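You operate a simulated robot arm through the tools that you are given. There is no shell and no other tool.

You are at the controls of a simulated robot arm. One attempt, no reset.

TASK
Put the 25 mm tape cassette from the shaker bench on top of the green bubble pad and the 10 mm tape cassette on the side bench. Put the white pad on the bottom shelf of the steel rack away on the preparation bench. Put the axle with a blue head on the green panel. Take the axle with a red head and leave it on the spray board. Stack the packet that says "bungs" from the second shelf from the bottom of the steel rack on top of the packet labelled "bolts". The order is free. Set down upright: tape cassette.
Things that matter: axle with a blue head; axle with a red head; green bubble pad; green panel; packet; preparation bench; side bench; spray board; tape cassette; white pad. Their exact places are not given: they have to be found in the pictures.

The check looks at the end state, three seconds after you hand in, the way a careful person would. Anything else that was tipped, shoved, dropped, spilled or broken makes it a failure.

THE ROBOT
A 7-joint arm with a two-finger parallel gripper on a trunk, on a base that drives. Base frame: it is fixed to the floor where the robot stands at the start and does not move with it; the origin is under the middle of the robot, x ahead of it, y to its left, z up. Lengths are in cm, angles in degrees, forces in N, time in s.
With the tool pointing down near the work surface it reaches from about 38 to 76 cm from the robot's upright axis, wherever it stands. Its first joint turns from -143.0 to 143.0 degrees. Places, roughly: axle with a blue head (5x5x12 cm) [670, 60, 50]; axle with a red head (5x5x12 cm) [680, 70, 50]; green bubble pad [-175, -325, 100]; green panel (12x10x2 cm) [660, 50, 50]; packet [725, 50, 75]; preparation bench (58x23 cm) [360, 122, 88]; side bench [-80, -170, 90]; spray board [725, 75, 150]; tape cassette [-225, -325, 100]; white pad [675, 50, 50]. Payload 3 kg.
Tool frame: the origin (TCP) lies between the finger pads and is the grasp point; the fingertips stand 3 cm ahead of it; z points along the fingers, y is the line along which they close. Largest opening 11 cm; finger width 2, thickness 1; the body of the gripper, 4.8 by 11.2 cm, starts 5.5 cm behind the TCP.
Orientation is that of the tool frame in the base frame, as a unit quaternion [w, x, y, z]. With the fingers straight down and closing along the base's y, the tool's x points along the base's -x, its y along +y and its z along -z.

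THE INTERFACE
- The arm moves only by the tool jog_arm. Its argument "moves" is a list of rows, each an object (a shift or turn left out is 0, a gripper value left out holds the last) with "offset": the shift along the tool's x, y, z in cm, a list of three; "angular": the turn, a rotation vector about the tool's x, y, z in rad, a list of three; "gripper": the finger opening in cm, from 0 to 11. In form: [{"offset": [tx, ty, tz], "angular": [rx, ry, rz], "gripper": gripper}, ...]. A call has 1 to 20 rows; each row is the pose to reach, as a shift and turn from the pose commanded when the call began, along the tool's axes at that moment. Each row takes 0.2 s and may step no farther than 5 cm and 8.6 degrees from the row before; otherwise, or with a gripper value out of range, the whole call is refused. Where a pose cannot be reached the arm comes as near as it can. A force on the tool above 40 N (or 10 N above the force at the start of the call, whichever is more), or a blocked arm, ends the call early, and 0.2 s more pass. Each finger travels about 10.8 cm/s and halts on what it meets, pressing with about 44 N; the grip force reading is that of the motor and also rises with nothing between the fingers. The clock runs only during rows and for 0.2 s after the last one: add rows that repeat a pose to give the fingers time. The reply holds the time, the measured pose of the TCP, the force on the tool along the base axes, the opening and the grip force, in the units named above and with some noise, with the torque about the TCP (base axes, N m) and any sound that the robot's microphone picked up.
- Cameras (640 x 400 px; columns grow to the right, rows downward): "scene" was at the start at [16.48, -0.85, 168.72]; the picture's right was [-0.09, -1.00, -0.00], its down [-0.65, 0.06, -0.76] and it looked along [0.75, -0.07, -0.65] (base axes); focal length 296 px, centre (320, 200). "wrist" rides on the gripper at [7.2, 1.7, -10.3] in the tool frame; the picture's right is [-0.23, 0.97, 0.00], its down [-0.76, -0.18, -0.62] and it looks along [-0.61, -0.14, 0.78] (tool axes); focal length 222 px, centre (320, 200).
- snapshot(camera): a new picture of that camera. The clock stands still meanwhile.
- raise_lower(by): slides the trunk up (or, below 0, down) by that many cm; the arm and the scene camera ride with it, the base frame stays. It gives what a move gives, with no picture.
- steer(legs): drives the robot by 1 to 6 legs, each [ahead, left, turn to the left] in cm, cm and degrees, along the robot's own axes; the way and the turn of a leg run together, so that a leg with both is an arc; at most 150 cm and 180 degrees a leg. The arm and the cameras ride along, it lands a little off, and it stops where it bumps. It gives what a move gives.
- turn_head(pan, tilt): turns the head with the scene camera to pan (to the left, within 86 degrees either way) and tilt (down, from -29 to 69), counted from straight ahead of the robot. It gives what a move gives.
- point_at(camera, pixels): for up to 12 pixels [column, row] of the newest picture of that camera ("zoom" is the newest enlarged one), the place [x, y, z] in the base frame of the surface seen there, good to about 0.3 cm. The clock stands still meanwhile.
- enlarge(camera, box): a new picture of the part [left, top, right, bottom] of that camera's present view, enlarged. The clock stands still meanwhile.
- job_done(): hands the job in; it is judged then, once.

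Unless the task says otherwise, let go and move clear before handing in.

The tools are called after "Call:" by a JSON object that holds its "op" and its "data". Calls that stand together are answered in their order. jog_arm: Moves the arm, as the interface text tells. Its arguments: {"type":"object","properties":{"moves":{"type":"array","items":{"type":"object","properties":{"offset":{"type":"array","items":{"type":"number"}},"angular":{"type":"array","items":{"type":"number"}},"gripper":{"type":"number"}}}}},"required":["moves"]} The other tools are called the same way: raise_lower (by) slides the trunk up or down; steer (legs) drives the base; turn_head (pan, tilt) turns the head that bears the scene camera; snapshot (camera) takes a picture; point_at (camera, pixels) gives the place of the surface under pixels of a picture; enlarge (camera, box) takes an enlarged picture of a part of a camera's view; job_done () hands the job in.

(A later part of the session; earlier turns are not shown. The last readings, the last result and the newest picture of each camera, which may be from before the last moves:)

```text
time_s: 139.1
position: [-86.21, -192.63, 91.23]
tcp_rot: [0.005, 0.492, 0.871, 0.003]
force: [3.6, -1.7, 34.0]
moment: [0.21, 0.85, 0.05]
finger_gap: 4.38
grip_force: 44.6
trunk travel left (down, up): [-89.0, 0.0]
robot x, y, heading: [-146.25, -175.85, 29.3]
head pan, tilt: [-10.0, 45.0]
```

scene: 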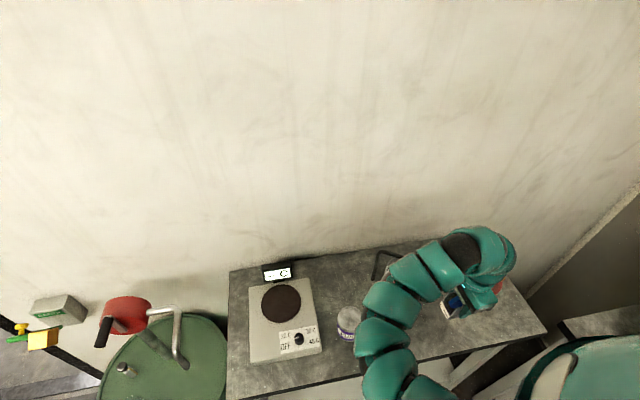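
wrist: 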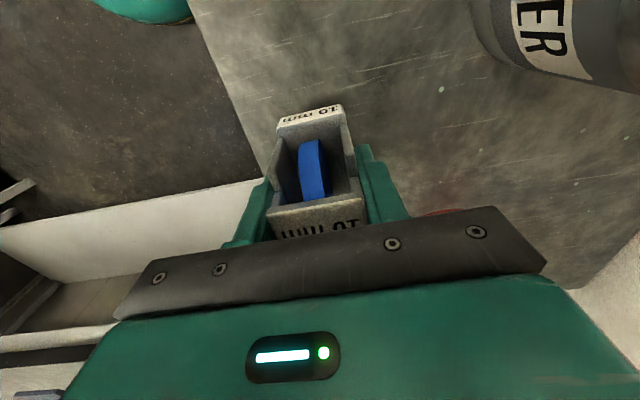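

Firm contact with the bench (34 N); relieve slightly, open and rise.

Call:
{"op": "jog_arm", "data": {"moves": [{"offset": [0, 0, -0.3], "gripper": 4.38}, {"offset": [0, 0, -0.3], "gripper": 5}, {"offset": [0, 0, -0.3], "gripper": 6.5}, {"offset": [0, 0, -0.3], "gripper": 7}, {"offset": [0, 0, -4], "gripper": 7}, {"offset": [0, 0, -8], "gripper": 7}, {"offset": [0, 0, -12], "gripper": 7}, {"offset": [0, 0, -15], "gripper": 7}]}}

Call:
{"op": "snapshot", "data": {"camera": "wrist"}}

```text
time_s: 140.9
position: [-86.26, -192.72, 105.87]
tcp_rot: [0.002, 0.492, 0.871, 0.002]
force: [0.7, -0.4, 0.8]
moment: [-0.02, 0.02, 0.01]
finger_gap: 6.98
grip_force: 0.2
trunk travel left (down, up): [-89.0, 0.0]
robot x, y, heading: [-145.98, -175.97, 29.2]
head pan, tilt: [-10.0, 45.0]
```

```text
taken
```

wrist: 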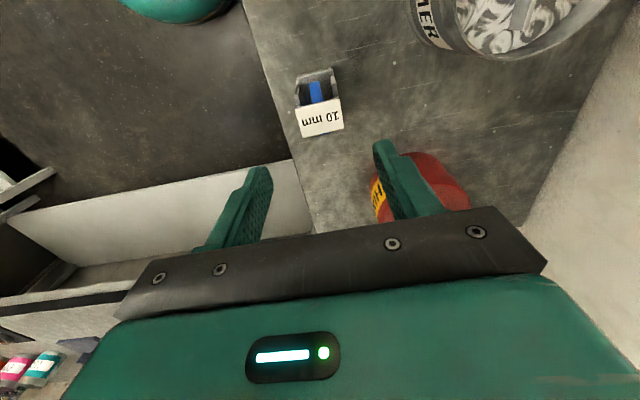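

The 10 mm cassette stands on the side bench. Back out from the bench, then tuck the arm.

Call:
{"op": "steer", "data": {"legs": [[-45, 0, 0], [0, 25, 0]]}}

Call:
{"op": "jog_arm", "data": {"moves": [{"offset": [4, -1, 0], "angular": [0, 0, -0.13]}, {"offset": [8.5, -1, 1], "angular": [0, 0, -0.26]}, {"offset": [13, -1, 2], "angular": [0, 0, -0.39]}, {"offset": [17.5, 0, 3], "angular": [0, 0, -0.52]}, {"offset": [22, 1, 4], "angular": [0, 0, -0.65]}, {"offset": [26.5, 2, 5], "angular": [0, 0, -0.78]}, {"offset": [31, 3, 6], "angular": [0, 0, -0.91]}, {"offset": [35.5, 4, 7], "angular": [0, 0, -1.04]}, {"offset": [40, 5, 8], "angular": [0, 0, -1.17]}, {"offset": [44, 6, 9], "angular": [0, 0, -1.3]}, {"offset": [46, 6, 12], "angular": [0, 0, -1.43]}, {"offset": [47, 6, 16], "angular": [0, 0, -1.53]}, {"offset": [47, 6, 20], "angular": [0, 0, -1.53]}, {"offset": [47, 6, 24], "angular": [0, 0, -1.53]}, {"offset": [47, 6, 28], "angular": [0, 0, -1.53]}, {"offset": [47, 6, 32], "angular": [0, 0, -1.53]}]}}

Call:
{"op": "turn_head", "data": {"pan": 0, "tilt": 45}}

Call:
{"op": "snapshot", "data": {"camera": "scene"}}

```text
time_s: 145.0
position: [-137.65, -192.55, 105.82]
tcp_rot: [0.001, 0.49, 0.872, 0.002]
force: [1.0, -0.1, 0.3]
moment: [-0.02, 0.03, 0.02]
finger_gap: 6.97
grip_force: 0.0
trunk travel left (down, up): [-89.0, 0.0]
robot x, y, heading: [-197.48, -175.93, 29.6]
head pan, tilt: [-10.0, 45.0]
```

```text
time_s: 148.4
position: [-156.59, -149.41, 73.58]
tcp_rot: [0.002, -0.25, 0.968, 0.0]
force: [1.5, -0.3, 0.1]
moment: [-0.05, 0.03, -0.02]
finger_gap: 6.99
grip_force: 0.1
trunk travel left (down, up): [-89.0, 0.0]
robot x, y, heading: [-197.13, -175.93, 29.5]
head pan, tilt: [-10.0, 45.0]
```

```text
time_s: 149.1
position: [-156.69, -149.24, 73.62]
tcp_rot: [0.003, -0.25, 0.968, -0.001]
force: [-0.5, 0.5, 0.5]
moment: [0.0, -0.01, 0.01]
finger_gap: 7.0
grip_force: 0.0
trunk travel left (down, up): [-89.0, 0.0]
robot x, y, heading: [-197.23, -176.05, 29.6]
head pan, tilt: [0.0, 45.0]
```

```text
taken
```

scene: 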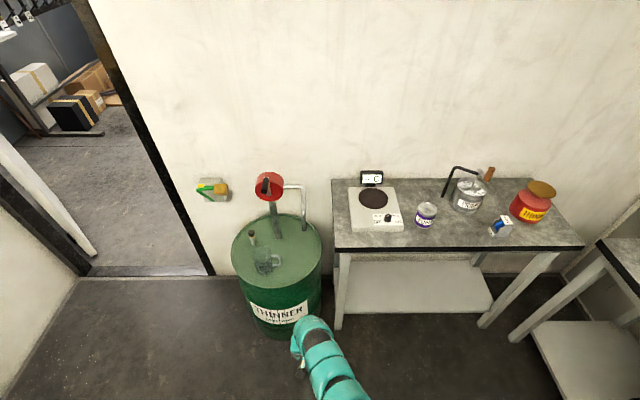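

Tucked. Now drive left and forward to line up with the doorway at v≈70 (arm side right).

Call:
{"op": "steer", "data": {"legs": [[0, 75, 0], [30, 0, 0], [22, 50, 0]]}}

Call:
{"op": "turn_head", "data": {"pan": 0, "tilt": 35}}

Call:
{"op": "snapshot", "data": {"camera": "scene"}}

```text
time_s: 157.6
position: [-172.92, -14.59, 73.66]
tcp_rot: [0.002, -0.25, 0.968, 0.0]
force: [-0.2, 0.1, -0.1]
moment: [-0.01, 0.01, 0.03]
finger_gap: 7.0
grip_force: 0.0
trunk travel left (down, up): [-89.0, 0.0]
robot x, y, heading: [-213.38, -41.31, 29.3]
head pan, tilt: [0.0, 45.0]
```

```text
time_s: 158.3
position: [-173.07, -14.59, 73.68]
tcp_rot: [0.003, -0.25, 0.968, -0.001]
force: [0.3, -0.5, 0.2]
moment: [0.0, 0.01, -0.01]
finger_gap: 6.99
grip_force: 0.2
trunk travel left (down, up): [-89.0, 0.0]
robot x, y, heading: [-213.72, -41.27, 29.4]
head pan, tilt: [0.0, 35.0]
```

```text
taken
```

scene: 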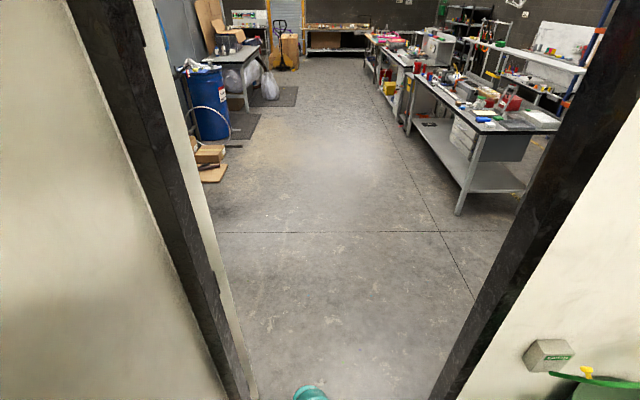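

Aligned at v≈71. Drive out through the door.

Call:
{"op": "steer", "data": {"legs": [[0, 0, 0.6], [150, 0, 0]]}}

```text
time_s: 166.1
position: [-42.83, 60.92, 73.61]
tcp_rot: [0.003, -0.254, 0.967, 0.0]
force: [0.0, -1.7, -0.1]
moment: [-0.01, 0.01, 0.0]
finger_gap: 6.99
grip_force: 0.0
trunk travel left (down, up): [-89.0, 0.0]
robot x, y, heading: [-83.16, 33.86, 30.1]
head pan, tilt: [0.0, 35.0]
```

Out in the main room. Drive down the aisle parallel to the benches.

Call:
{"op": "steer", "data": {"legs": [[150, 0, 0], [150, 0, 0], [110, 0, 0]]}}

Call:
{"op": "turn_head", "data": {"pan": -45, "tilt": 25}}

Call:
{"op": "snapshot", "data": {"camera": "scene"}}

Call:
{"op": "turn_head", "data": {"pan": 0, "tilt": 25}}

Call:
{"op": "snapshot", "data": {"camera": "scene"}}

```text
time_s: 185.6
position: [310.68, 261.53, 73.76]
tcp_rot: [0.002, -0.248, 0.969, -0.001]
force: [0.3, 0.1, -0.4]
moment: [0.02, 0.01, -0.03]
finger_gap: 6.99
grip_force: 0.0
trunk travel left (down, up): [-89.0, 0.0]
robot x, y, heading: [269.69, 234.73, 29.7]
head pan, tilt: [0.0, 35.0]
```

```text
time_s: 186.8
position: [310.6, 261.46, 73.7]
tcp_rot: [0.002, -0.248, 0.969, 0.0]
force: [-1.0, 0.0, -0.4]
moment: [-0.02, -0.02, 0.04]
finger_gap: 7.0
grip_force: 0.1
trunk travel left (down, up): [-89.0, 0.0]
robot x, y, heading: [270.04, 235.01, 29.4]
head pan, tilt: [-45.0, 25.0]
```

```text
taken
```

scene: 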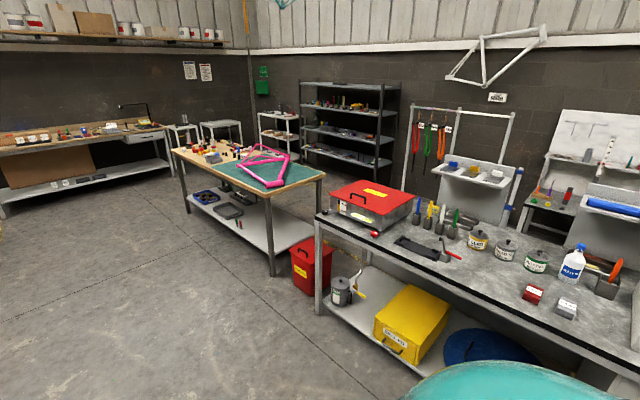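

```text
time_s: 187.9
position: [310.63, 261.58, 73.58]
tcp_rot: [0.003, -0.249, 0.969, 0.0]
force: [-0.1, -0.1, -0.5]
moment: [-0.04, 0.0, 0.0]
finger_gap: 6.99
grip_force: 0.0
trunk travel left (down, up): [-89.0, 0.0]
robot x, y, heading: [269.77, 234.83, 29.4]
head pan, tilt: [0.0, 25.0]
```

```text
taken
```

scene: 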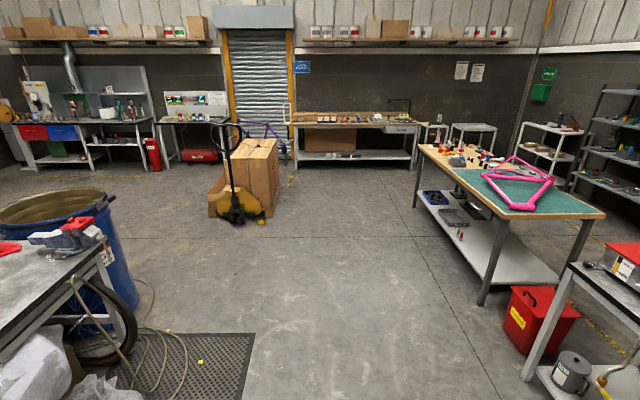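

The black steel rack is visible at (350,125) in the earlier right-hand view. Look there again and measure.

Call:
{"op": "turn_head", "data": {"pan": -45, "tilt": 25}}

Call:
{"op": "snapshot", "data": {"camera": "scene"}}

Call:
{"op": "point_at", "data": {"camera": "scene", "pixels": [[320, 215], [272, 270], [322, 182], [190, 205], [303, 150], [398, 90], [378, 185], [410, 180], [330, 240], [320, 300], [520, 120], [300, 140]]}}

Call:
{"op": "enlarge", "data": {"camera": "scene", "box": [250, 70, 420, 200]}}

Call:
{"op": "enlarge", "data": {"camera": "scene", "box": [310, 160, 640, 370]}}

```text
time_s: 189.0
position: [310.64, 261.51, 73.58]
tcp_rot: [0.003, -0.249, 0.969, -0.001]
force: [-0.1, 0.1, 0.3]
moment: [-0.01, -0.03, 0.0]
finger_gap: 6.99
grip_force: 0.0
trunk travel left (down, up): [-89.0, 0.0]
robot x, y, heading: [269.93, 234.65, 29.5]
head pan, tilt: [-45.0, 25.0]
```

```text
taken
```

scene: 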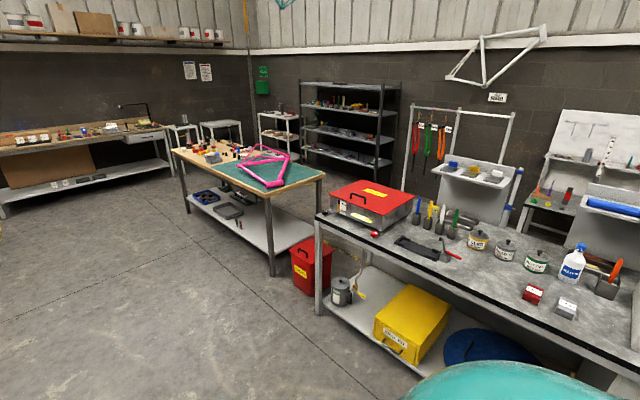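

```text
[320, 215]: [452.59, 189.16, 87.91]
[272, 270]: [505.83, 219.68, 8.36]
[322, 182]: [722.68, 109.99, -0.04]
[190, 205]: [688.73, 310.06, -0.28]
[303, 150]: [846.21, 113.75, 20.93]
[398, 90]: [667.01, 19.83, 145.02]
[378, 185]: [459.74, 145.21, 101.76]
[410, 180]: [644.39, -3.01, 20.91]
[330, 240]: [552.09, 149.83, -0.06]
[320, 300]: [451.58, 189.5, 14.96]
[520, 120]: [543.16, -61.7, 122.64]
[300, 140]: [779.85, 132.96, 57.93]
```

```text
3.08 times, centred on (335, 135) of scene
```

zoom: 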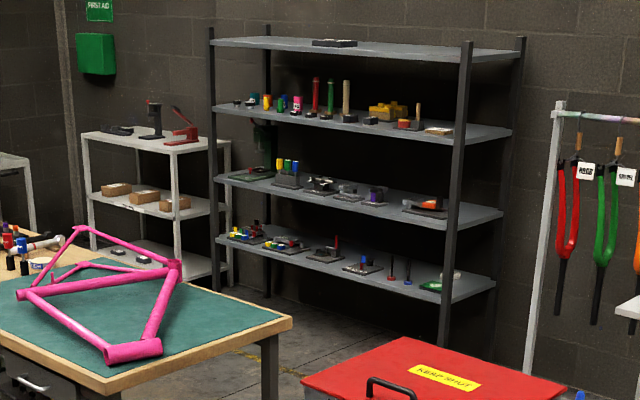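

```text
1.90 times, centred on (475, 265) of scene
```

zoom: 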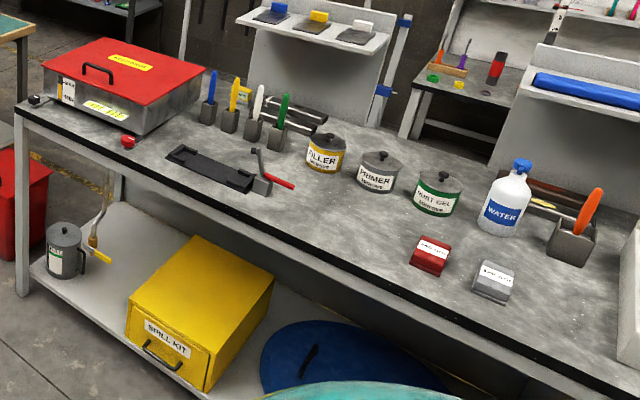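

The rack shows the axles (red/blue heads), green panel and white pad on its bottom shelf and packets on the second shelf. Enlarge further and measure.

Call:
{"op": "enlarge", "data": {"camera": "scene", "box": [300, 120, 400, 185]}}

Call:
{"op": "point_at", "data": {"camera": "zoom", "pixels": [[15, 170], [40, 180], [455, 300], [520, 270], [380, 260], [428, 270], [470, 280], [440, 180], [20, 70], [455, 160], [590, 130], [495, 300]]}}

```text
6.15 times, centred on (350, 152) of scene
```

zoom: 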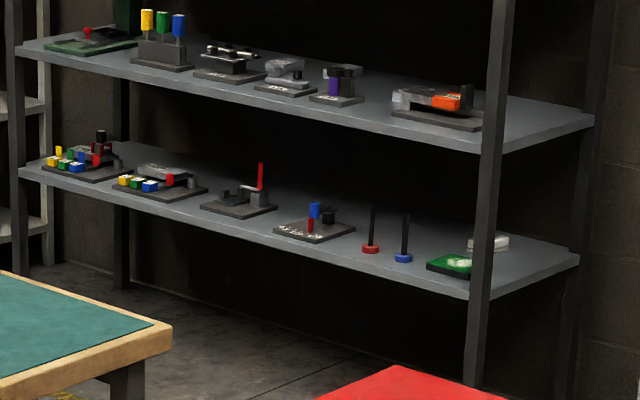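

```text
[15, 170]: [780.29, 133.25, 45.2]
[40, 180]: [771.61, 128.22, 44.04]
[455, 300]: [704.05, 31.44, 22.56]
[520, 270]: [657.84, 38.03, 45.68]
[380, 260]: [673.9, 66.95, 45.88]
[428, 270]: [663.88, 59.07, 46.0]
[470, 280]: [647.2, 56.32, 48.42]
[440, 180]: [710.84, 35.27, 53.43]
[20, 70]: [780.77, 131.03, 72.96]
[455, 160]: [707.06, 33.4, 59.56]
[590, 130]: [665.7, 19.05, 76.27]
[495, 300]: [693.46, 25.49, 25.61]
```

Rack front edge runs along u from ~588 to 742 at v≈-275; bottom shelf z≈46, next z≈74. Measure the table and red bin to find a path.

Call:
{"op": "point_at", "data": {"camera": "scene", "pixels": [[269, 190], [324, 172], [172, 150], [292, 255], [333, 242], [310, 292], [296, 285], [335, 300], [300, 215], [325, 210], [480, 230], [230, 145]]}}

Call:
{"op": "enlarge", "data": {"camera": "scene", "box": [160, 130, 360, 310]}}

```text
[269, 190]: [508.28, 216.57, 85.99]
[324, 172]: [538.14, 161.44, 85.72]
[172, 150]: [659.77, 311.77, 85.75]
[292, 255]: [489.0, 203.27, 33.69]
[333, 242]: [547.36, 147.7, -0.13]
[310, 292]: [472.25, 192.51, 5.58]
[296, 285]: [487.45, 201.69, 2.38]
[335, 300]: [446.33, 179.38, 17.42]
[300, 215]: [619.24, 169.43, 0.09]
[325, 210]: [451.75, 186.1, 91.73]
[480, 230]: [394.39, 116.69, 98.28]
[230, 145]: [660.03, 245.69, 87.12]
```

```text
2.22 times, centred on (260, 220) of scene
```

zoom: 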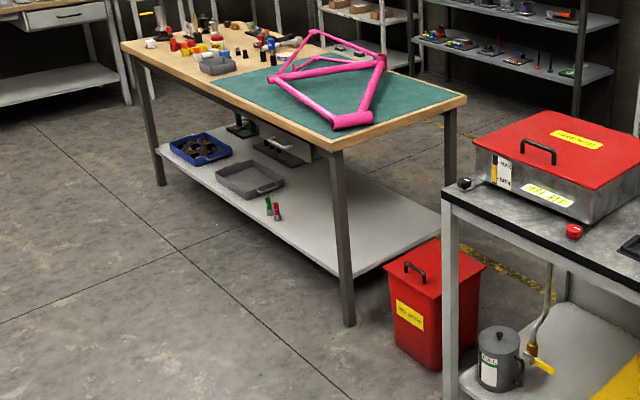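

The bench-table gap is blocked by the red bin, so I'll go round the far end of the pink-frame table (u>727). Drive ahead and look.

Call:
{"op": "steer", "data": {"legs": [[150, -15, 0], [100, 0, 0]]}}

Call:
{"op": "turn_head", "data": {"pan": -10, "tilt": 30}}

Call:
{"op": "snapshot", "data": {"camera": "scene"}}

Call:
{"op": "turn_head", "data": {"pan": -60, "tilt": 25}}

Call:
{"op": "snapshot", "data": {"camera": "scene"}}

```text
refused: leg 1 is longer than a leg can be; nothing moved
```

```text
time_s: 190.0
position: [310.65, 261.54, 73.66]
tcp_rot: [0.003, -0.249, 0.969, 0.0]
force: [-0.7, 0.8, 0.7]
moment: [-0.01, -0.01, 0.01]
finger_gap: 7.01
grip_force: 0.1
trunk travel left (down, up): [-89.0, 0.0]
robot x, y, heading: [270.08, 234.94, 29.5]
head pan, tilt: [-10.0, 30.0]
```

```text
taken
```

scene: 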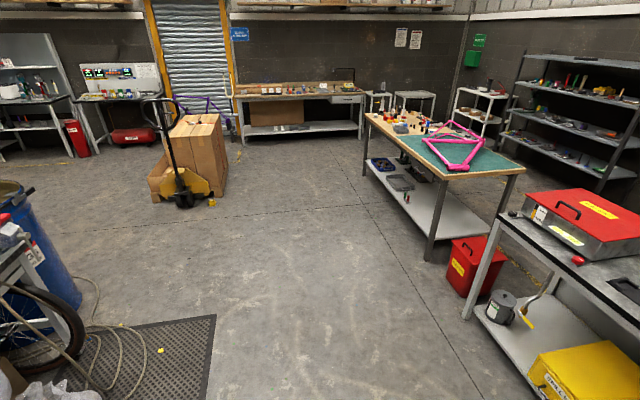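

```text
time_s: 191.2
position: [310.72, 261.53, 73.71]
tcp_rot: [0.003, -0.249, 0.969, 0.0]
force: [-0.5, -0.8, 0.9]
moment: [-0.01, 0.02, 0.03]
finger_gap: 6.99
grip_force: 0.0
trunk travel left (down, up): [-89.0, 0.0]
robot x, y, heading: [269.52, 234.68, 29.3]
head pan, tilt: [-60.0, 25.0]
```

```text
taken
```

scene: 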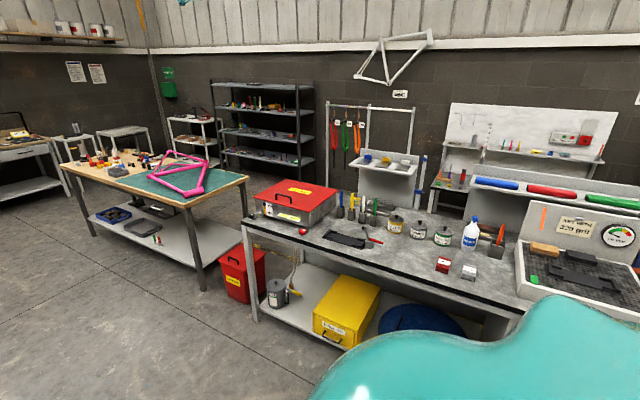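

Pallet jack is to the left of my path; aisle along v≈50 is clear. Drive on.

Call:
{"op": "steer", "data": {"legs": [[145, -15, 0], [120, 0, 0]]}}

Call:
{"op": "turn_head", "data": {"pan": -20, "tilt": 30}}

Call:
{"op": "snapshot", "data": {"camera": "scene"}}

Call:
{"op": "point_at", "data": {"camera": "scene", "pixels": [[320, 200], [100, 200], [200, 180], [330, 160], [350, 250], [250, 230], [420, 130], [400, 170]]}}

```text
time_s: 204.1
position: [547.67, 379.43, 73.71]
tcp_rot: [0.004, -0.254, 0.967, -0.001]
force: [0.1, 0.3, -0.3]
moment: [0.01, 0.02, 0.0]
finger_gap: 6.98
grip_force: 0.1
trunk travel left (down, up): [-89.0, 0.0]
robot x, y, heading: [507.15, 352.37, 29.9]
head pan, tilt: [-60.0, 25.0]
```

```text
time_s: 205.2
position: [547.78, 379.28, 73.83]
tcp_rot: [0.002, -0.254, 0.967, -0.001]
force: [0.3, 0.2, 0.4]
moment: [-0.01, 0.01, -0.01]
finger_gap: 7.0
grip_force: 0.1
trunk travel left (down, up): [-89.0, 0.0]
robot x, y, heading: [507.51, 352.15, 30.0]
head pan, tilt: [-20.0, 30.0]
```

```text
taken
```

scene: 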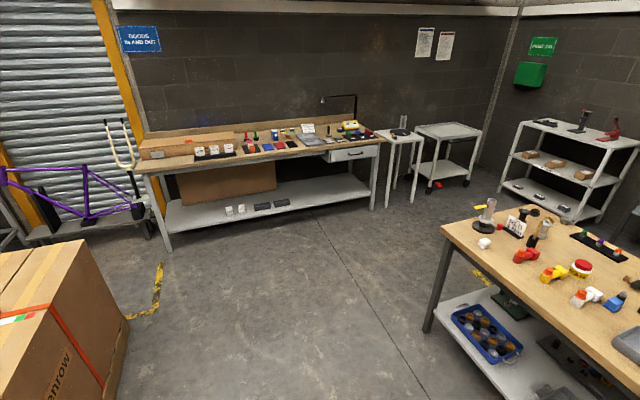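

```text
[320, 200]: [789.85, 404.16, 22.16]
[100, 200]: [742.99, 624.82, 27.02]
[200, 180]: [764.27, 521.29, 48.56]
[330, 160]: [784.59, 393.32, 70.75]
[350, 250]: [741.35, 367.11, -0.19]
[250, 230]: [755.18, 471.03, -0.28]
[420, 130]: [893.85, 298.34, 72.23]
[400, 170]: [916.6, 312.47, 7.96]
```

Enlarge the white trolley on the right and the rack area.

Call:
{"op": "enlarge", "data": {"camera": "scene", "box": [480, 100, 640, 230]}}

Call:
{"op": "turn_head", "data": {"pan": -70, "tilt": 25}}

Call:
{"op": "snapshot", "data": {"camera": "scene"}}

Call:
{"op": "enlarge", "data": {"camera": "scene", "box": [200, 60, 480, 235]}}

```text
3.08 times, centred on (560, 165) of scene
```

zoom: 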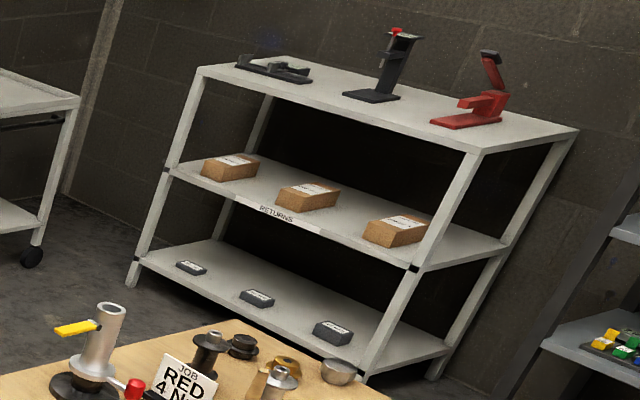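

```text
time_s: 206.3
position: [547.77, 379.29, 73.76]
tcp_rot: [0.003, -0.255, 0.967, -0.001]
force: [-0.6, 0.6, -0.2]
moment: [0.02, 0.0, -0.01]
finger_gap: 6.98
grip_force: 0.1
trunk travel left (down, up): [-89.0, 0.0]
robot x, y, heading: [507.06, 352.33, 30.1]
head pan, tilt: [-70.0, 25.0]
```

```text
taken
```

scene: 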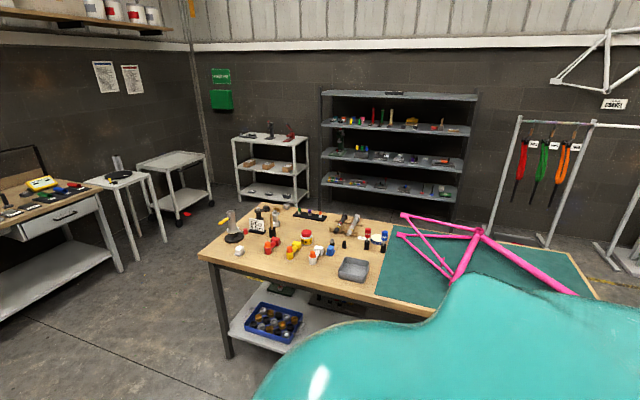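

```text
2.29 times, centred on (340, 148) of scene
```

zoom: 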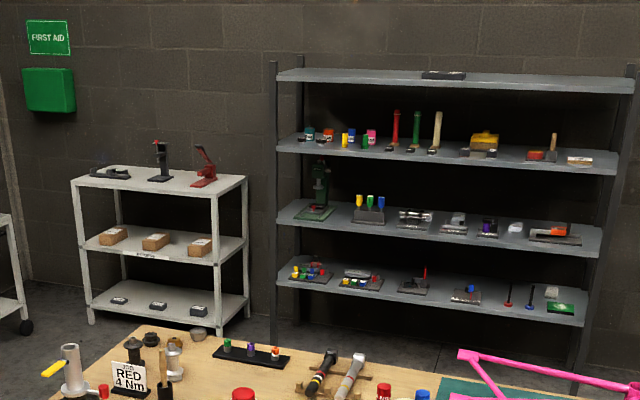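

Go past the table's far end, then right into the aisle in front of the rack, and turn to face it.

Call:
{"op": "steer", "data": {"legs": [[145, 0, 0], [18, 0, 0], [0, -125, 0], [0, -110, 0], [0, 0, -90]]}}

Call:
{"op": "turn_head", "data": {"pan": -30, "tilt": 35}}

Call:
{"op": "snapshot", "data": {"camera": "scene"}}

```text
time_s: 229.6
position: [792.07, 190.78, 73.76]
tcp_rot: [0.002, 0.507, 0.862, -0.003]
force: [0.5, 0.1, -0.1]
moment: [-0.01, -0.04, -0.02]
finger_gap: 6.99
grip_force: 0.2
trunk travel left (down, up): [-89.0, 0.0]
robot x, y, heading: [765.39, 232.06, -60.2]
head pan, tilt: [-70.0, 25.0]
```

```text
time_s: 230.7
position: [792.03, 190.79, 73.57]
tcp_rot: [0.002, 0.508, 0.861, -0.001]
force: [0.2, -0.2, 0.1]
moment: [0.02, -0.01, 0.01]
finger_gap: 7.01
grip_force: 0.0
trunk travel left (down, up): [-89.0, 0.0]
robot x, y, heading: [765.1, 231.46, -60.8]
head pan, tilt: [-30.0, 35.0]
```

```text
taken
```

scene: 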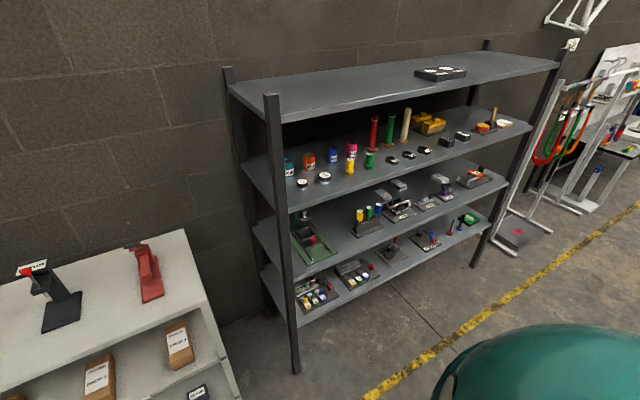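

Now slide right along the rack to face its middle/right part.

Call:
{"op": "steer", "data": {"legs": [[0, -135, 0.6]]}}

Call:
{"op": "turn_head", "data": {"pan": 0, "tilt": 45}}

Call:
{"op": "snapshot", "data": {"camera": "scene"}}

```text
time_s: 237.4
position: [674.88, 124.61, 73.73]
tcp_rot: [0.002, 0.509, 0.86, -0.002]
force: [-0.5, 0.2, 0.2]
moment: [0.02, 0.01, 0.02]
finger_gap: 6.99
grip_force: 0.2
trunk travel left (down, up): [-89.0, 0.0]
robot x, y, heading: [648.49, 165.76, -60.6]
head pan, tilt: [-30.0, 35.0]
```

```text
time_s: 238.3
position: [674.85, 124.72, 73.68]
tcp_rot: [0.002, 0.509, 0.861, -0.002]
force: [0.0, -0.2, 0.6]
moment: [0.02, 0.0, 0.0]
finger_gap: 7.0
grip_force: 0.1
trunk travel left (down, up): [-89.0, 0.0]
robot x, y, heading: [647.94, 165.92, -60.6]
head pan, tilt: [0.0, 45.0]
```

```text
taken
```

scene: 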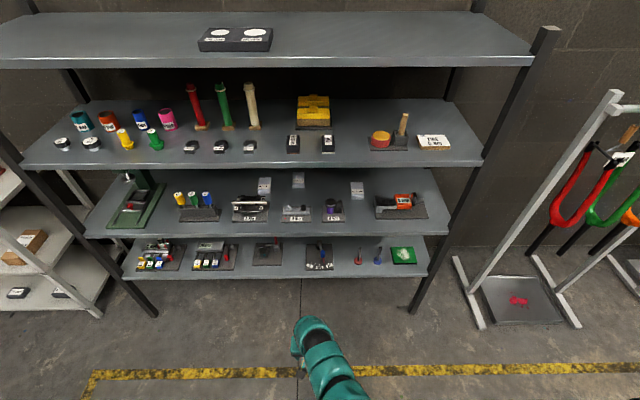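

Great frontal view. Enlarge the shelves for labels.

Call:
{"op": "enlarge", "data": {"camera": "scene", "box": [220, 165, 440, 225]}}

Call:
{"op": "enlarge", "data": {"camera": "scene", "box": [290, 225, 430, 285]}}

Call:
{"op": "enlarge", "data": {"camera": "scene", "box": [180, 10, 300, 70]}}

```text
2.91 times, centred on (330, 195) of scene
```

zoom: 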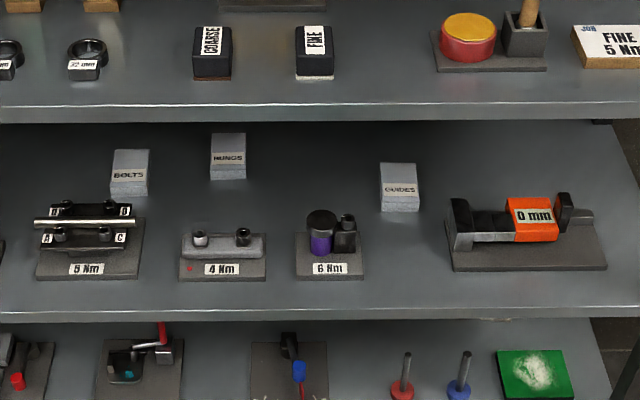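

```text
4.57 times, centred on (360, 255) of scene
```

zoom: 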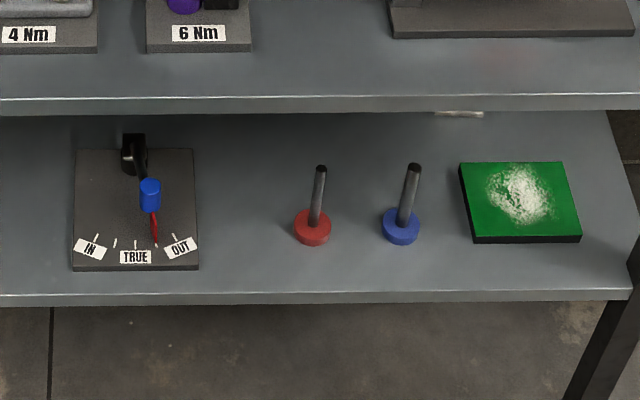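

```text
5.33 times, centred on (240, 40) of scene
```

zoom: 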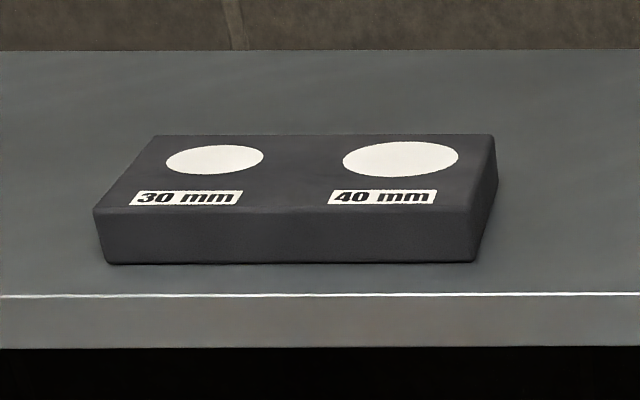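

Found packets BOLTS, BUNGS, GUIDES on the second shelf and the spray board on top. Measure key positions.

Call:
{"op": "point_at", "data": {"camera": "scene", "pixels": [[265, 180], [265, 190], [298, 178], [357, 184], [357, 194], [210, 52], [235, 38], [265, 52], [400, 56], [400, 64], [340, 160], [300, 235]]}}

Call:
{"op": "enlarge", "data": {"camera": "scene", "box": [290, 225, 430, 285]}}

Call:
{"op": "point_at", "data": {"camera": "zoom", "pixels": [[320, 168], [312, 230], [413, 167], [401, 225], [462, 165], [560, 165], [578, 238], [478, 240], [460, 113], [320, 290], [320, 102], [520, 200]]}}

```text
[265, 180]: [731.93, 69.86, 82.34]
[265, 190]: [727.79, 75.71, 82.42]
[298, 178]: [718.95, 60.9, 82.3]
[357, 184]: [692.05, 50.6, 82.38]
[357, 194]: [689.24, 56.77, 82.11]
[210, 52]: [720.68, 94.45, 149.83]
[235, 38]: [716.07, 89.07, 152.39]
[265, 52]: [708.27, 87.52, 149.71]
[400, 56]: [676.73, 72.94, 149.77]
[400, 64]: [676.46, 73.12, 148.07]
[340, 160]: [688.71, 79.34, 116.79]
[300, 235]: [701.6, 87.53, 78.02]
```

```text
4.57 times, centred on (360, 255) of scene
```

zoom: 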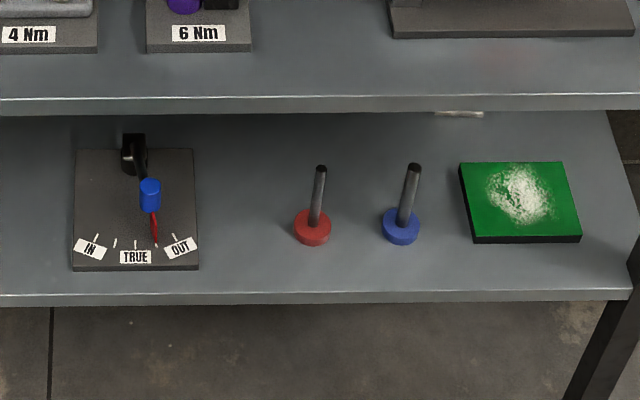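

```text
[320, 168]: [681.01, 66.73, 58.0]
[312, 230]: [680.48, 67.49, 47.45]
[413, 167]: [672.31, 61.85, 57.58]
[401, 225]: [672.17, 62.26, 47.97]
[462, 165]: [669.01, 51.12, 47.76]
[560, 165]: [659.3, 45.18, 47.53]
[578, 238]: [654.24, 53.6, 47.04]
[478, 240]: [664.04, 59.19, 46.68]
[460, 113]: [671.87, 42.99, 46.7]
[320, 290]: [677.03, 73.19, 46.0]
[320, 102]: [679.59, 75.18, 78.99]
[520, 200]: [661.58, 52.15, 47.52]
```

Shelf tops: 46, 79, ~117, 150 cm. Lower the trunk 45 cm so the camera can see deep into the lower shelves (arm stays above the floor).

Call:
{"op": "raise_lower", "data": {"by": -45}}

Call:
{"op": "turn_head", "data": {"pan": -5, "tilt": 30}}

Call:
{"op": "snapshot", "data": {"camera": "scene"}}

Call:
{"op": "enlarge", "data": {"camera": "scene", "box": [340, 190, 500, 290]}}

Call:
{"op": "enlarge", "data": {"camera": "scene", "box": [200, 60, 440, 210]}}

```text
refused: -45 is not a number from -40 to 40
```

```text
time_s: 239.1
position: [674.79, 124.57, 73.64]
tcp_rot: [0.002, 0.508, 0.861, -0.002]
force: [-0.4, 0.7, 0.5]
moment: [0.01, 0.01, -0.04]
finger_gap: 6.99
grip_force: 0.1
trunk travel left (down, up): [-89.0, 0.0]
robot x, y, heading: [648.03, 165.57, -60.6]
head pan, tilt: [-5.0, 30.0]
```

```text
taken
```

scene: 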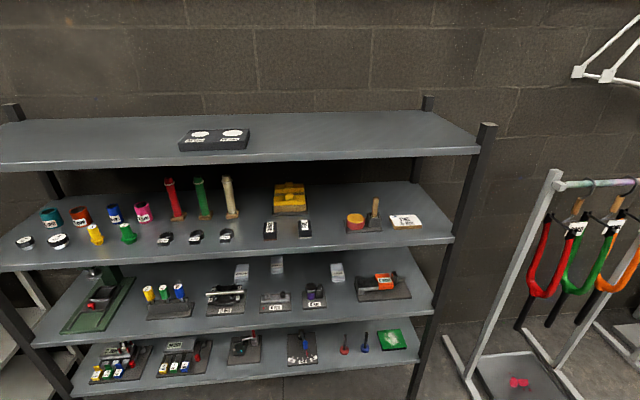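

```text
4.00 times, centred on (420, 240) of scene
```

zoom: 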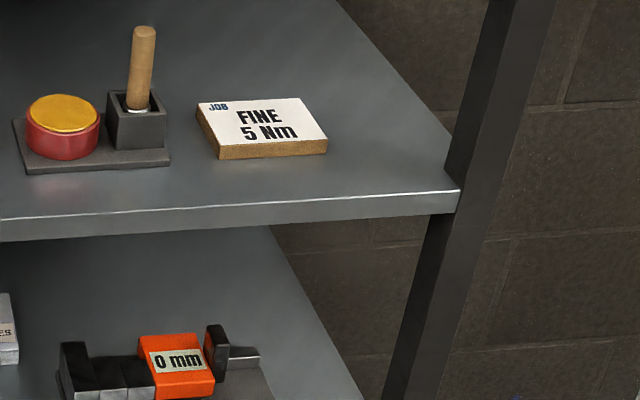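

```text
2.67 times, centred on (320, 135) of scene
```

zoom: 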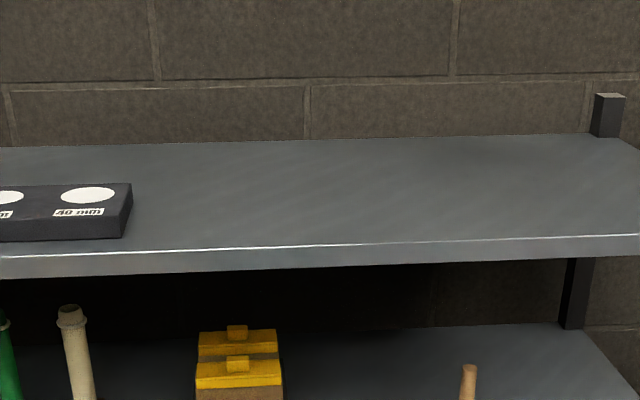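

Trunk steps are limited to 40 cm. Lower by 40.

Call:
{"op": "raise_lower", "data": {"by": -40}}

Call:
{"op": "turn_head", "data": {"pan": -5, "tilt": 30}}

Call:
{"op": "snapshot", "data": {"camera": "scene"}}

```text
time_s: 242.9
position: [674.81, 124.71, 33.72]
tcp_rot: [0.002, 0.509, 0.861, -0.002]
force: [-0.4, -0.5, 0.3]
moment: [0.01, 0.02, 0.01]
finger_gap: 7.01
grip_force: 0.0
trunk travel left (down, up): [-49.0, 40.0]
robot x, y, heading: [648.47, 165.39, -60.6]
head pan, tilt: [-5.0, 30.0]
```

```text
time_s: 243.5
position: [674.79, 124.78, 33.7]
tcp_rot: [0.001, 0.51, 0.86, -0.002]
force: [0.8, -0.2, -0.6]
moment: [-0.01, 0.01, 0.01]
finger_gap: 7.02
grip_force: 0.0
trunk travel left (down, up): [-49.0, 40.0]
robot x, y, heading: [648.52, 165.45, -60.7]
head pan, tilt: [-5.0, 30.0]
```

```text
taken
```

scene: 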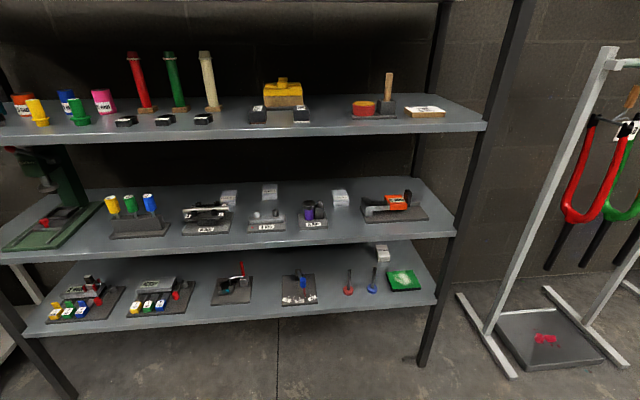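

Now the white pad (383,253) is visible behind the green panel. Enlarge and measure.

Call:
{"op": "enlarge", "data": {"camera": "scene", "box": [330, 235, 440, 305]}}

Call:
{"op": "point_at", "data": {"camera": "zoom", "pixels": [[275, 75], [335, 70], [355, 95], [285, 100], [285, 145], [360, 140], [290, 110], [100, 210], [110, 330], [250, 200], [245, 310], [60, 70]]}}

Call:
{"op": "enlarge", "data": {"camera": "scene", "box": [170, 170, 370, 250]}}

```text
5.71 times, centred on (385, 270) of scene
```

zoom: 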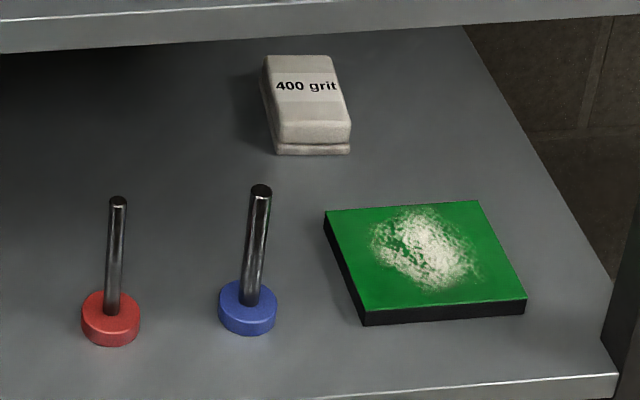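

```text
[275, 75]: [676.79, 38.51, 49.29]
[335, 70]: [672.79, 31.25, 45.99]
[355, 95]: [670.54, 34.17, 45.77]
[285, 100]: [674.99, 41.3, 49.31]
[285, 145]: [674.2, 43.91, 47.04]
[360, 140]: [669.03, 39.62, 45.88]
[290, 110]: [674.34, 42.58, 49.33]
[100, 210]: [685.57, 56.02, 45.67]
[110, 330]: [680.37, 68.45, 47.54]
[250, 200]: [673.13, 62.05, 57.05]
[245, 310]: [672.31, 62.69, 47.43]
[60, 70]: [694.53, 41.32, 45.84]
```

```text
3.20 times, centred on (270, 210) of scene
```

zoom: 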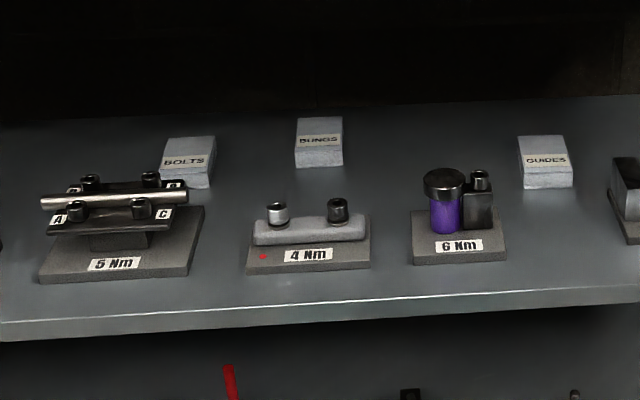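

Call:
{"op": "point_at", "data": {"camera": "zoom", "pixels": [[165, 142], [212, 139], [210, 166], [163, 170], [300, 120], [340, 120], [340, 148], [298, 150], [165, 183], [300, 165], [278, 205], [336, 202]]}}

Call:
{"op": "enlarge", "data": {"camera": "scene", "box": [330, 235, 440, 305]}}

Call:
{"op": "point_at", "data": {"camera": "zoom", "pixels": [[268, 62], [325, 61], [347, 118], [281, 122], [345, 148], [278, 148], [330, 216], [478, 205], [522, 296], [366, 306], [540, 200], [480, 60]]}}

```text
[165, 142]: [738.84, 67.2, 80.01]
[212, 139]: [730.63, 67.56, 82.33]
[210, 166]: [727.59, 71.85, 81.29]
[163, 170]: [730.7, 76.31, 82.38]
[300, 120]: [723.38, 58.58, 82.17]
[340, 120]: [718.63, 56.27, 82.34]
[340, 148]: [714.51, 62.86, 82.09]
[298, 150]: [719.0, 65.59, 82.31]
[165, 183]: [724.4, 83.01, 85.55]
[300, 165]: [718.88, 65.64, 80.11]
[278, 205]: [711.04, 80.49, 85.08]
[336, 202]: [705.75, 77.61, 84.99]
```

```text
5.71 times, centred on (385, 270) of scene
```

zoom: 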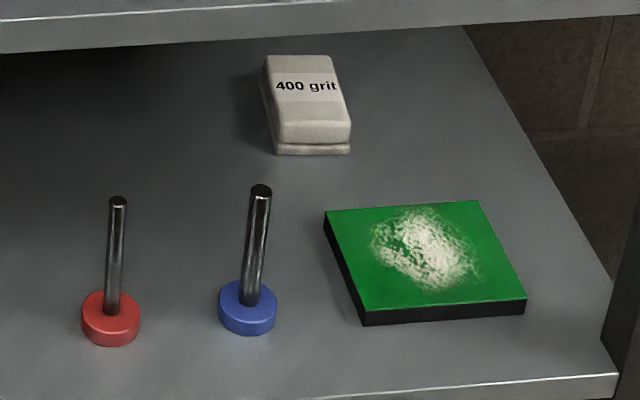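

```text
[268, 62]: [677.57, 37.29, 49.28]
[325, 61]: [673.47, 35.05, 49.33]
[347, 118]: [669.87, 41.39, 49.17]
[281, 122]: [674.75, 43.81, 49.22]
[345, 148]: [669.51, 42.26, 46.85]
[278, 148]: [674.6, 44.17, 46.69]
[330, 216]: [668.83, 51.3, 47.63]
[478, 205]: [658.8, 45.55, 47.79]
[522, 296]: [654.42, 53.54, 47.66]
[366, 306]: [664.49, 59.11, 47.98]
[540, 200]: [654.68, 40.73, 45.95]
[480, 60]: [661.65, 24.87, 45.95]
```

White pad ("400 grit") centre (673.9,39.4), top z 49.3; bungs packet centre (718.9,60.8), top z 82.3. I'll now re-pose the gripper to point forward, 30° below horizontal, camera on top.

Call:
{"op": "jog_arm", "data": {"moves": [{"offset": [0, 0, -4]}, {"offset": [0, 0, -8]}, {"offset": [0, 0, -12]}, {"offset": [0, 0, -16]}, {"offset": [0, 0, -20], "angular": [-0.07, 0, 0.1212]}, {"offset": [0, 0, -24], "angular": [-0.14, 0, 0.2425]}, {"offset": [0, 0, -24], "angular": [-0.21, 0, 0.3637]}, {"offset": [0, 0, -24], "angular": [-0.28, 0, 0.485]}, {"offset": [0, 0, -24], "angular": [-0.35, 0, 0.6062]}, {"offset": [0, 0, -24], "angular": [-0.42, 0, 0.7275]}, {"offset": [0, 0, -24], "angular": [-0.49, 0, 0.8487]}, {"offset": [0, 0, -24], "angular": [-0.56, 0, 0.9699]}, {"offset": [0, 0, -24], "angular": [-0.63, 0, 1.0912]}, {"offset": [0, 0, -24], "angular": [-0.7, 0, 1.2124]}, {"offset": [0, 0, -24], "angular": [-0.77, 0, 1.3337]}]}}

Call:
{"op": "snapshot", "data": {"camera": "scene"}}

```text
time_s: 246.7
position: [674.85, 124.73, 57.79]
tcp_rot: [0.18, 0.884, 0.31, 0.3]
force: [0.1, 0.1, 0.7]
moment: [0.01, 0.05, 0.02]
finger_gap: 7.01
grip_force: 0.0
trunk travel left (down, up): [-49.0, 40.0]
robot x, y, heading: [648.31, 165.34, -60.5]
head pan, tilt: [-5.0, 30.0]
```

```text
taken
```

scene: 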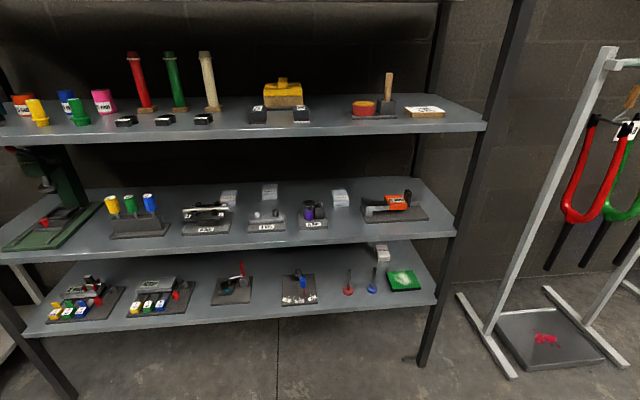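

Reachable so far. Complete the remaining rotation about the same axis.

Call:
{"op": "jog_arm", "data": {"moves": [{"angular": [-0.07, 0, 0.1212]}, {"angular": [-0.14, 0, 0.2425]}, {"angular": [-0.21, 0, 0.3637]}, {"angular": [-0.28, 0, 0.485]}, {"angular": [-0.35, 0, 0.6062]}, {"angular": [-0.42, 0, 0.7275]}, {"angular": [-0.49, 0, 0.8487]}, {"angular": [-0.56, 0, 0.9699]}, {"angular": [-0.63, 0, 1.0912]}, {"angular": [-0.7, 0, 1.2124]}, {"angular": [-0.77, 0, 1.3337]}, {"angular": [-0.8, 0, 1.3856]}]}}

Call:
{"op": "snapshot", "data": {"camera": "wrist"}}

Call:
{"op": "turn_head", "data": {"pan": -5, "tilt": 50}}

Call:
{"op": "snapshot", "data": {"camera": "scene"}}

```text
time_s: 249.3
position: [674.66, 124.66, 57.62]
tcp_rot: [0.255, 0.76, -0.412, 0.433]
force: [0.2, 0.8, -0.4]
moment: [-0.03, -0.03, -0.02]
finger_gap: 7.02
grip_force: 0.0
out of reach, approached as far as the arm can: row 12
trunk travel left (down, up): [-49.0, 40.0]
robot x, y, heading: [647.84, 165.79, -60.6]
head pan, tilt: [-5.0, 30.0]
```

```text
taken
```

wrist: 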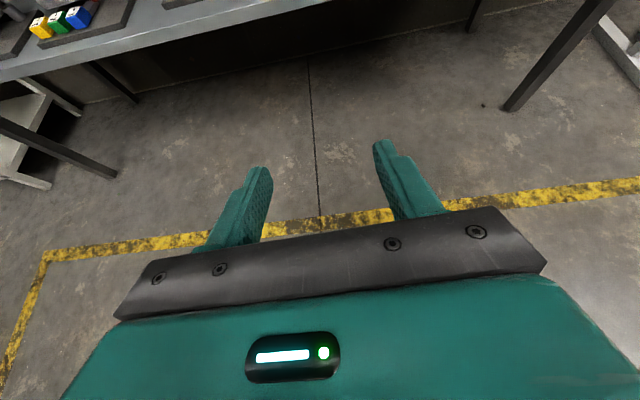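

```text
time_s: 250.2
position: [674.68, 124.56, 57.65]
tcp_rot: [0.254, 0.761, -0.411, 0.433]
force: [0.3, -0.2, 0.8]
moment: [-0.05, 0.0, -0.03]
finger_gap: 7.01
grip_force: 0.1
trunk travel left (down, up): [-49.0, 40.0]
robot x, y, heading: [648.66, 165.41, -60.7]
head pan, tilt: [-5.0, 50.0]
```

```text
taken
```

scene: 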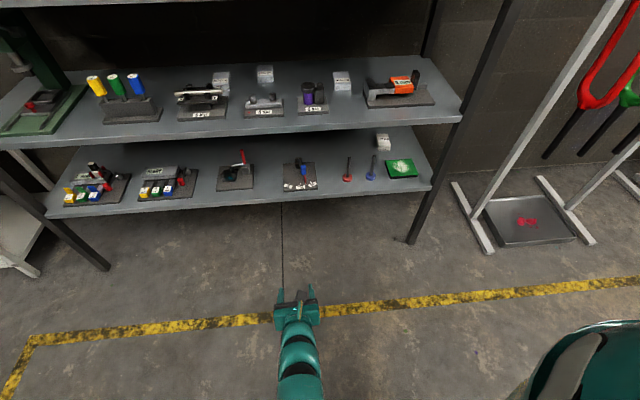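

The gripper now points forward-down by 30°. Check the fork stand location on the right before sliding over.

Call:
{"op": "point_at", "data": {"camera": "scene", "pixels": [[470, 220], [545, 180], [490, 250], [600, 240], [455, 185], [345, 158], [347, 178], [373, 157], [371, 176], [420, 240]]}}

Call:
{"op": "steer", "data": {"legs": [[22, -22, 0.6]]}}

Call:
{"op": "snapshot", "data": {"camera": "wrist"}}

Call:
{"op": "snapshot", "data": {"camera": "scene"}}

```text
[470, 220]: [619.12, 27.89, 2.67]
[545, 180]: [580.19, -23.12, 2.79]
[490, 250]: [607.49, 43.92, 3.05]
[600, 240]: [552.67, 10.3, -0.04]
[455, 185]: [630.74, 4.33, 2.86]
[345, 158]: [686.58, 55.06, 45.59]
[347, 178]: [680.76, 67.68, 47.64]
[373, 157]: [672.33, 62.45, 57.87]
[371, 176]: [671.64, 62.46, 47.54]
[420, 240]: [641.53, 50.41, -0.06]
```

```text
time_s: 252.3
position: [667.37, 94.83, 57.79]
tcp_rot: [0.252, 0.763, -0.406, 0.435]
force: [0.4, 0.3, -0.6]
moment: [0.01, 0.0, 0.0]
finger_gap: 6.97
grip_force: 0.1
trunk travel left (down, up): [-49.0, 40.0]
robot x, y, heading: [640.0, 135.22, -59.9]
head pan, tilt: [-5.0, 50.0]
```

```text
taken
```

wrist: 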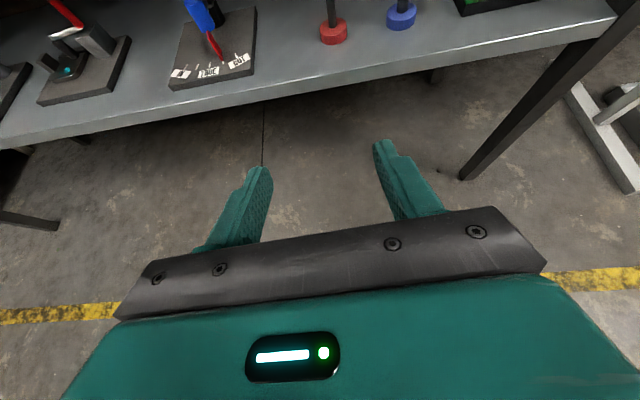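

```text
taken
```

scene: 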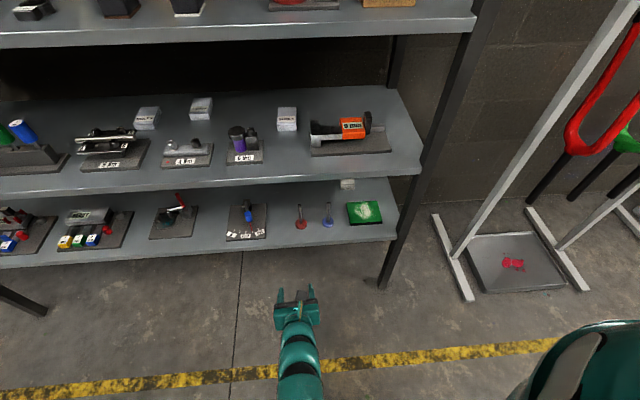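

The red and blue axle heads are visible at wrist (333,32) and (400,15). Move three quarters of the way to the red axle's rod.

Call:
{"op": "jog_arm", "data": {"moves": [{"offset": [1.7, 0.55, 4.2]}, {"offset": [3.5, 1.1, 8.5]}, {"offset": [5.2, 1.7, 12.8]}, {"offset": [7, 2.2, 17]}, {"offset": [8.7, 2.8, 21.3]}, {"offset": [8.7, 2.8, 21.3]}]}}

Call:
{"op": "snapshot", "data": {"camera": "wrist"}}

Call:
{"op": "snapshot", "data": {"camera": "scene"}}

```text
time_s: 253.7
position: [677.37, 74.34, 54.78]
tcp_rot: [0.252, 0.764, -0.405, 0.435]
force: [0.6, -0.2, -1.0]
moment: [0.02, 0.0, -0.03]
finger_gap: 6.99
grip_force: 0.1
trunk travel left (down, up): [-49.0, 40.0]
robot x, y, heading: [640.06, 135.49, -59.8]
head pan, tilt: [-5.0, 50.0]
```

```text
taken
```

wrist: 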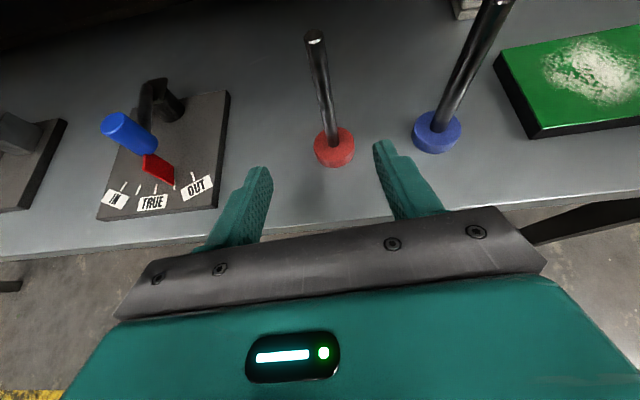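

```text
taken
```

scene: 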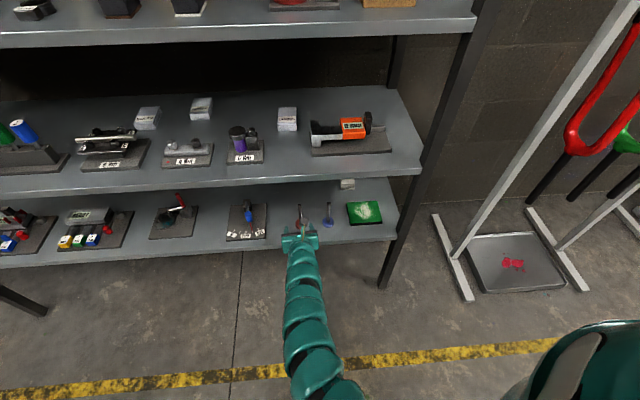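

Rod is straight ahead between the fingers. Measure exact rod positions from the wrist view.

Call:
{"op": "point_at", "data": {"camera": "wrist", "pixels": [[315, 38], [321, 75], [330, 120], [335, 155], [320, 140], [348, 140], [490, 5], [460, 85], [437, 140], [500, 60], [545, 132], [470, 5]]}}

```text
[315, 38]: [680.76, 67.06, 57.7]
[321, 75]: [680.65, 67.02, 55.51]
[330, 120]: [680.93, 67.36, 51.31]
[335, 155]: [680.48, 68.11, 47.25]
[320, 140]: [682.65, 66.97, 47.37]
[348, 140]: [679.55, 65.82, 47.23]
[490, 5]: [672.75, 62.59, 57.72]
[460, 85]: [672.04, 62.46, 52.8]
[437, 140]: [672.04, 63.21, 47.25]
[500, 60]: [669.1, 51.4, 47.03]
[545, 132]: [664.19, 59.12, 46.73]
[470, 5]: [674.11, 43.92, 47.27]
```

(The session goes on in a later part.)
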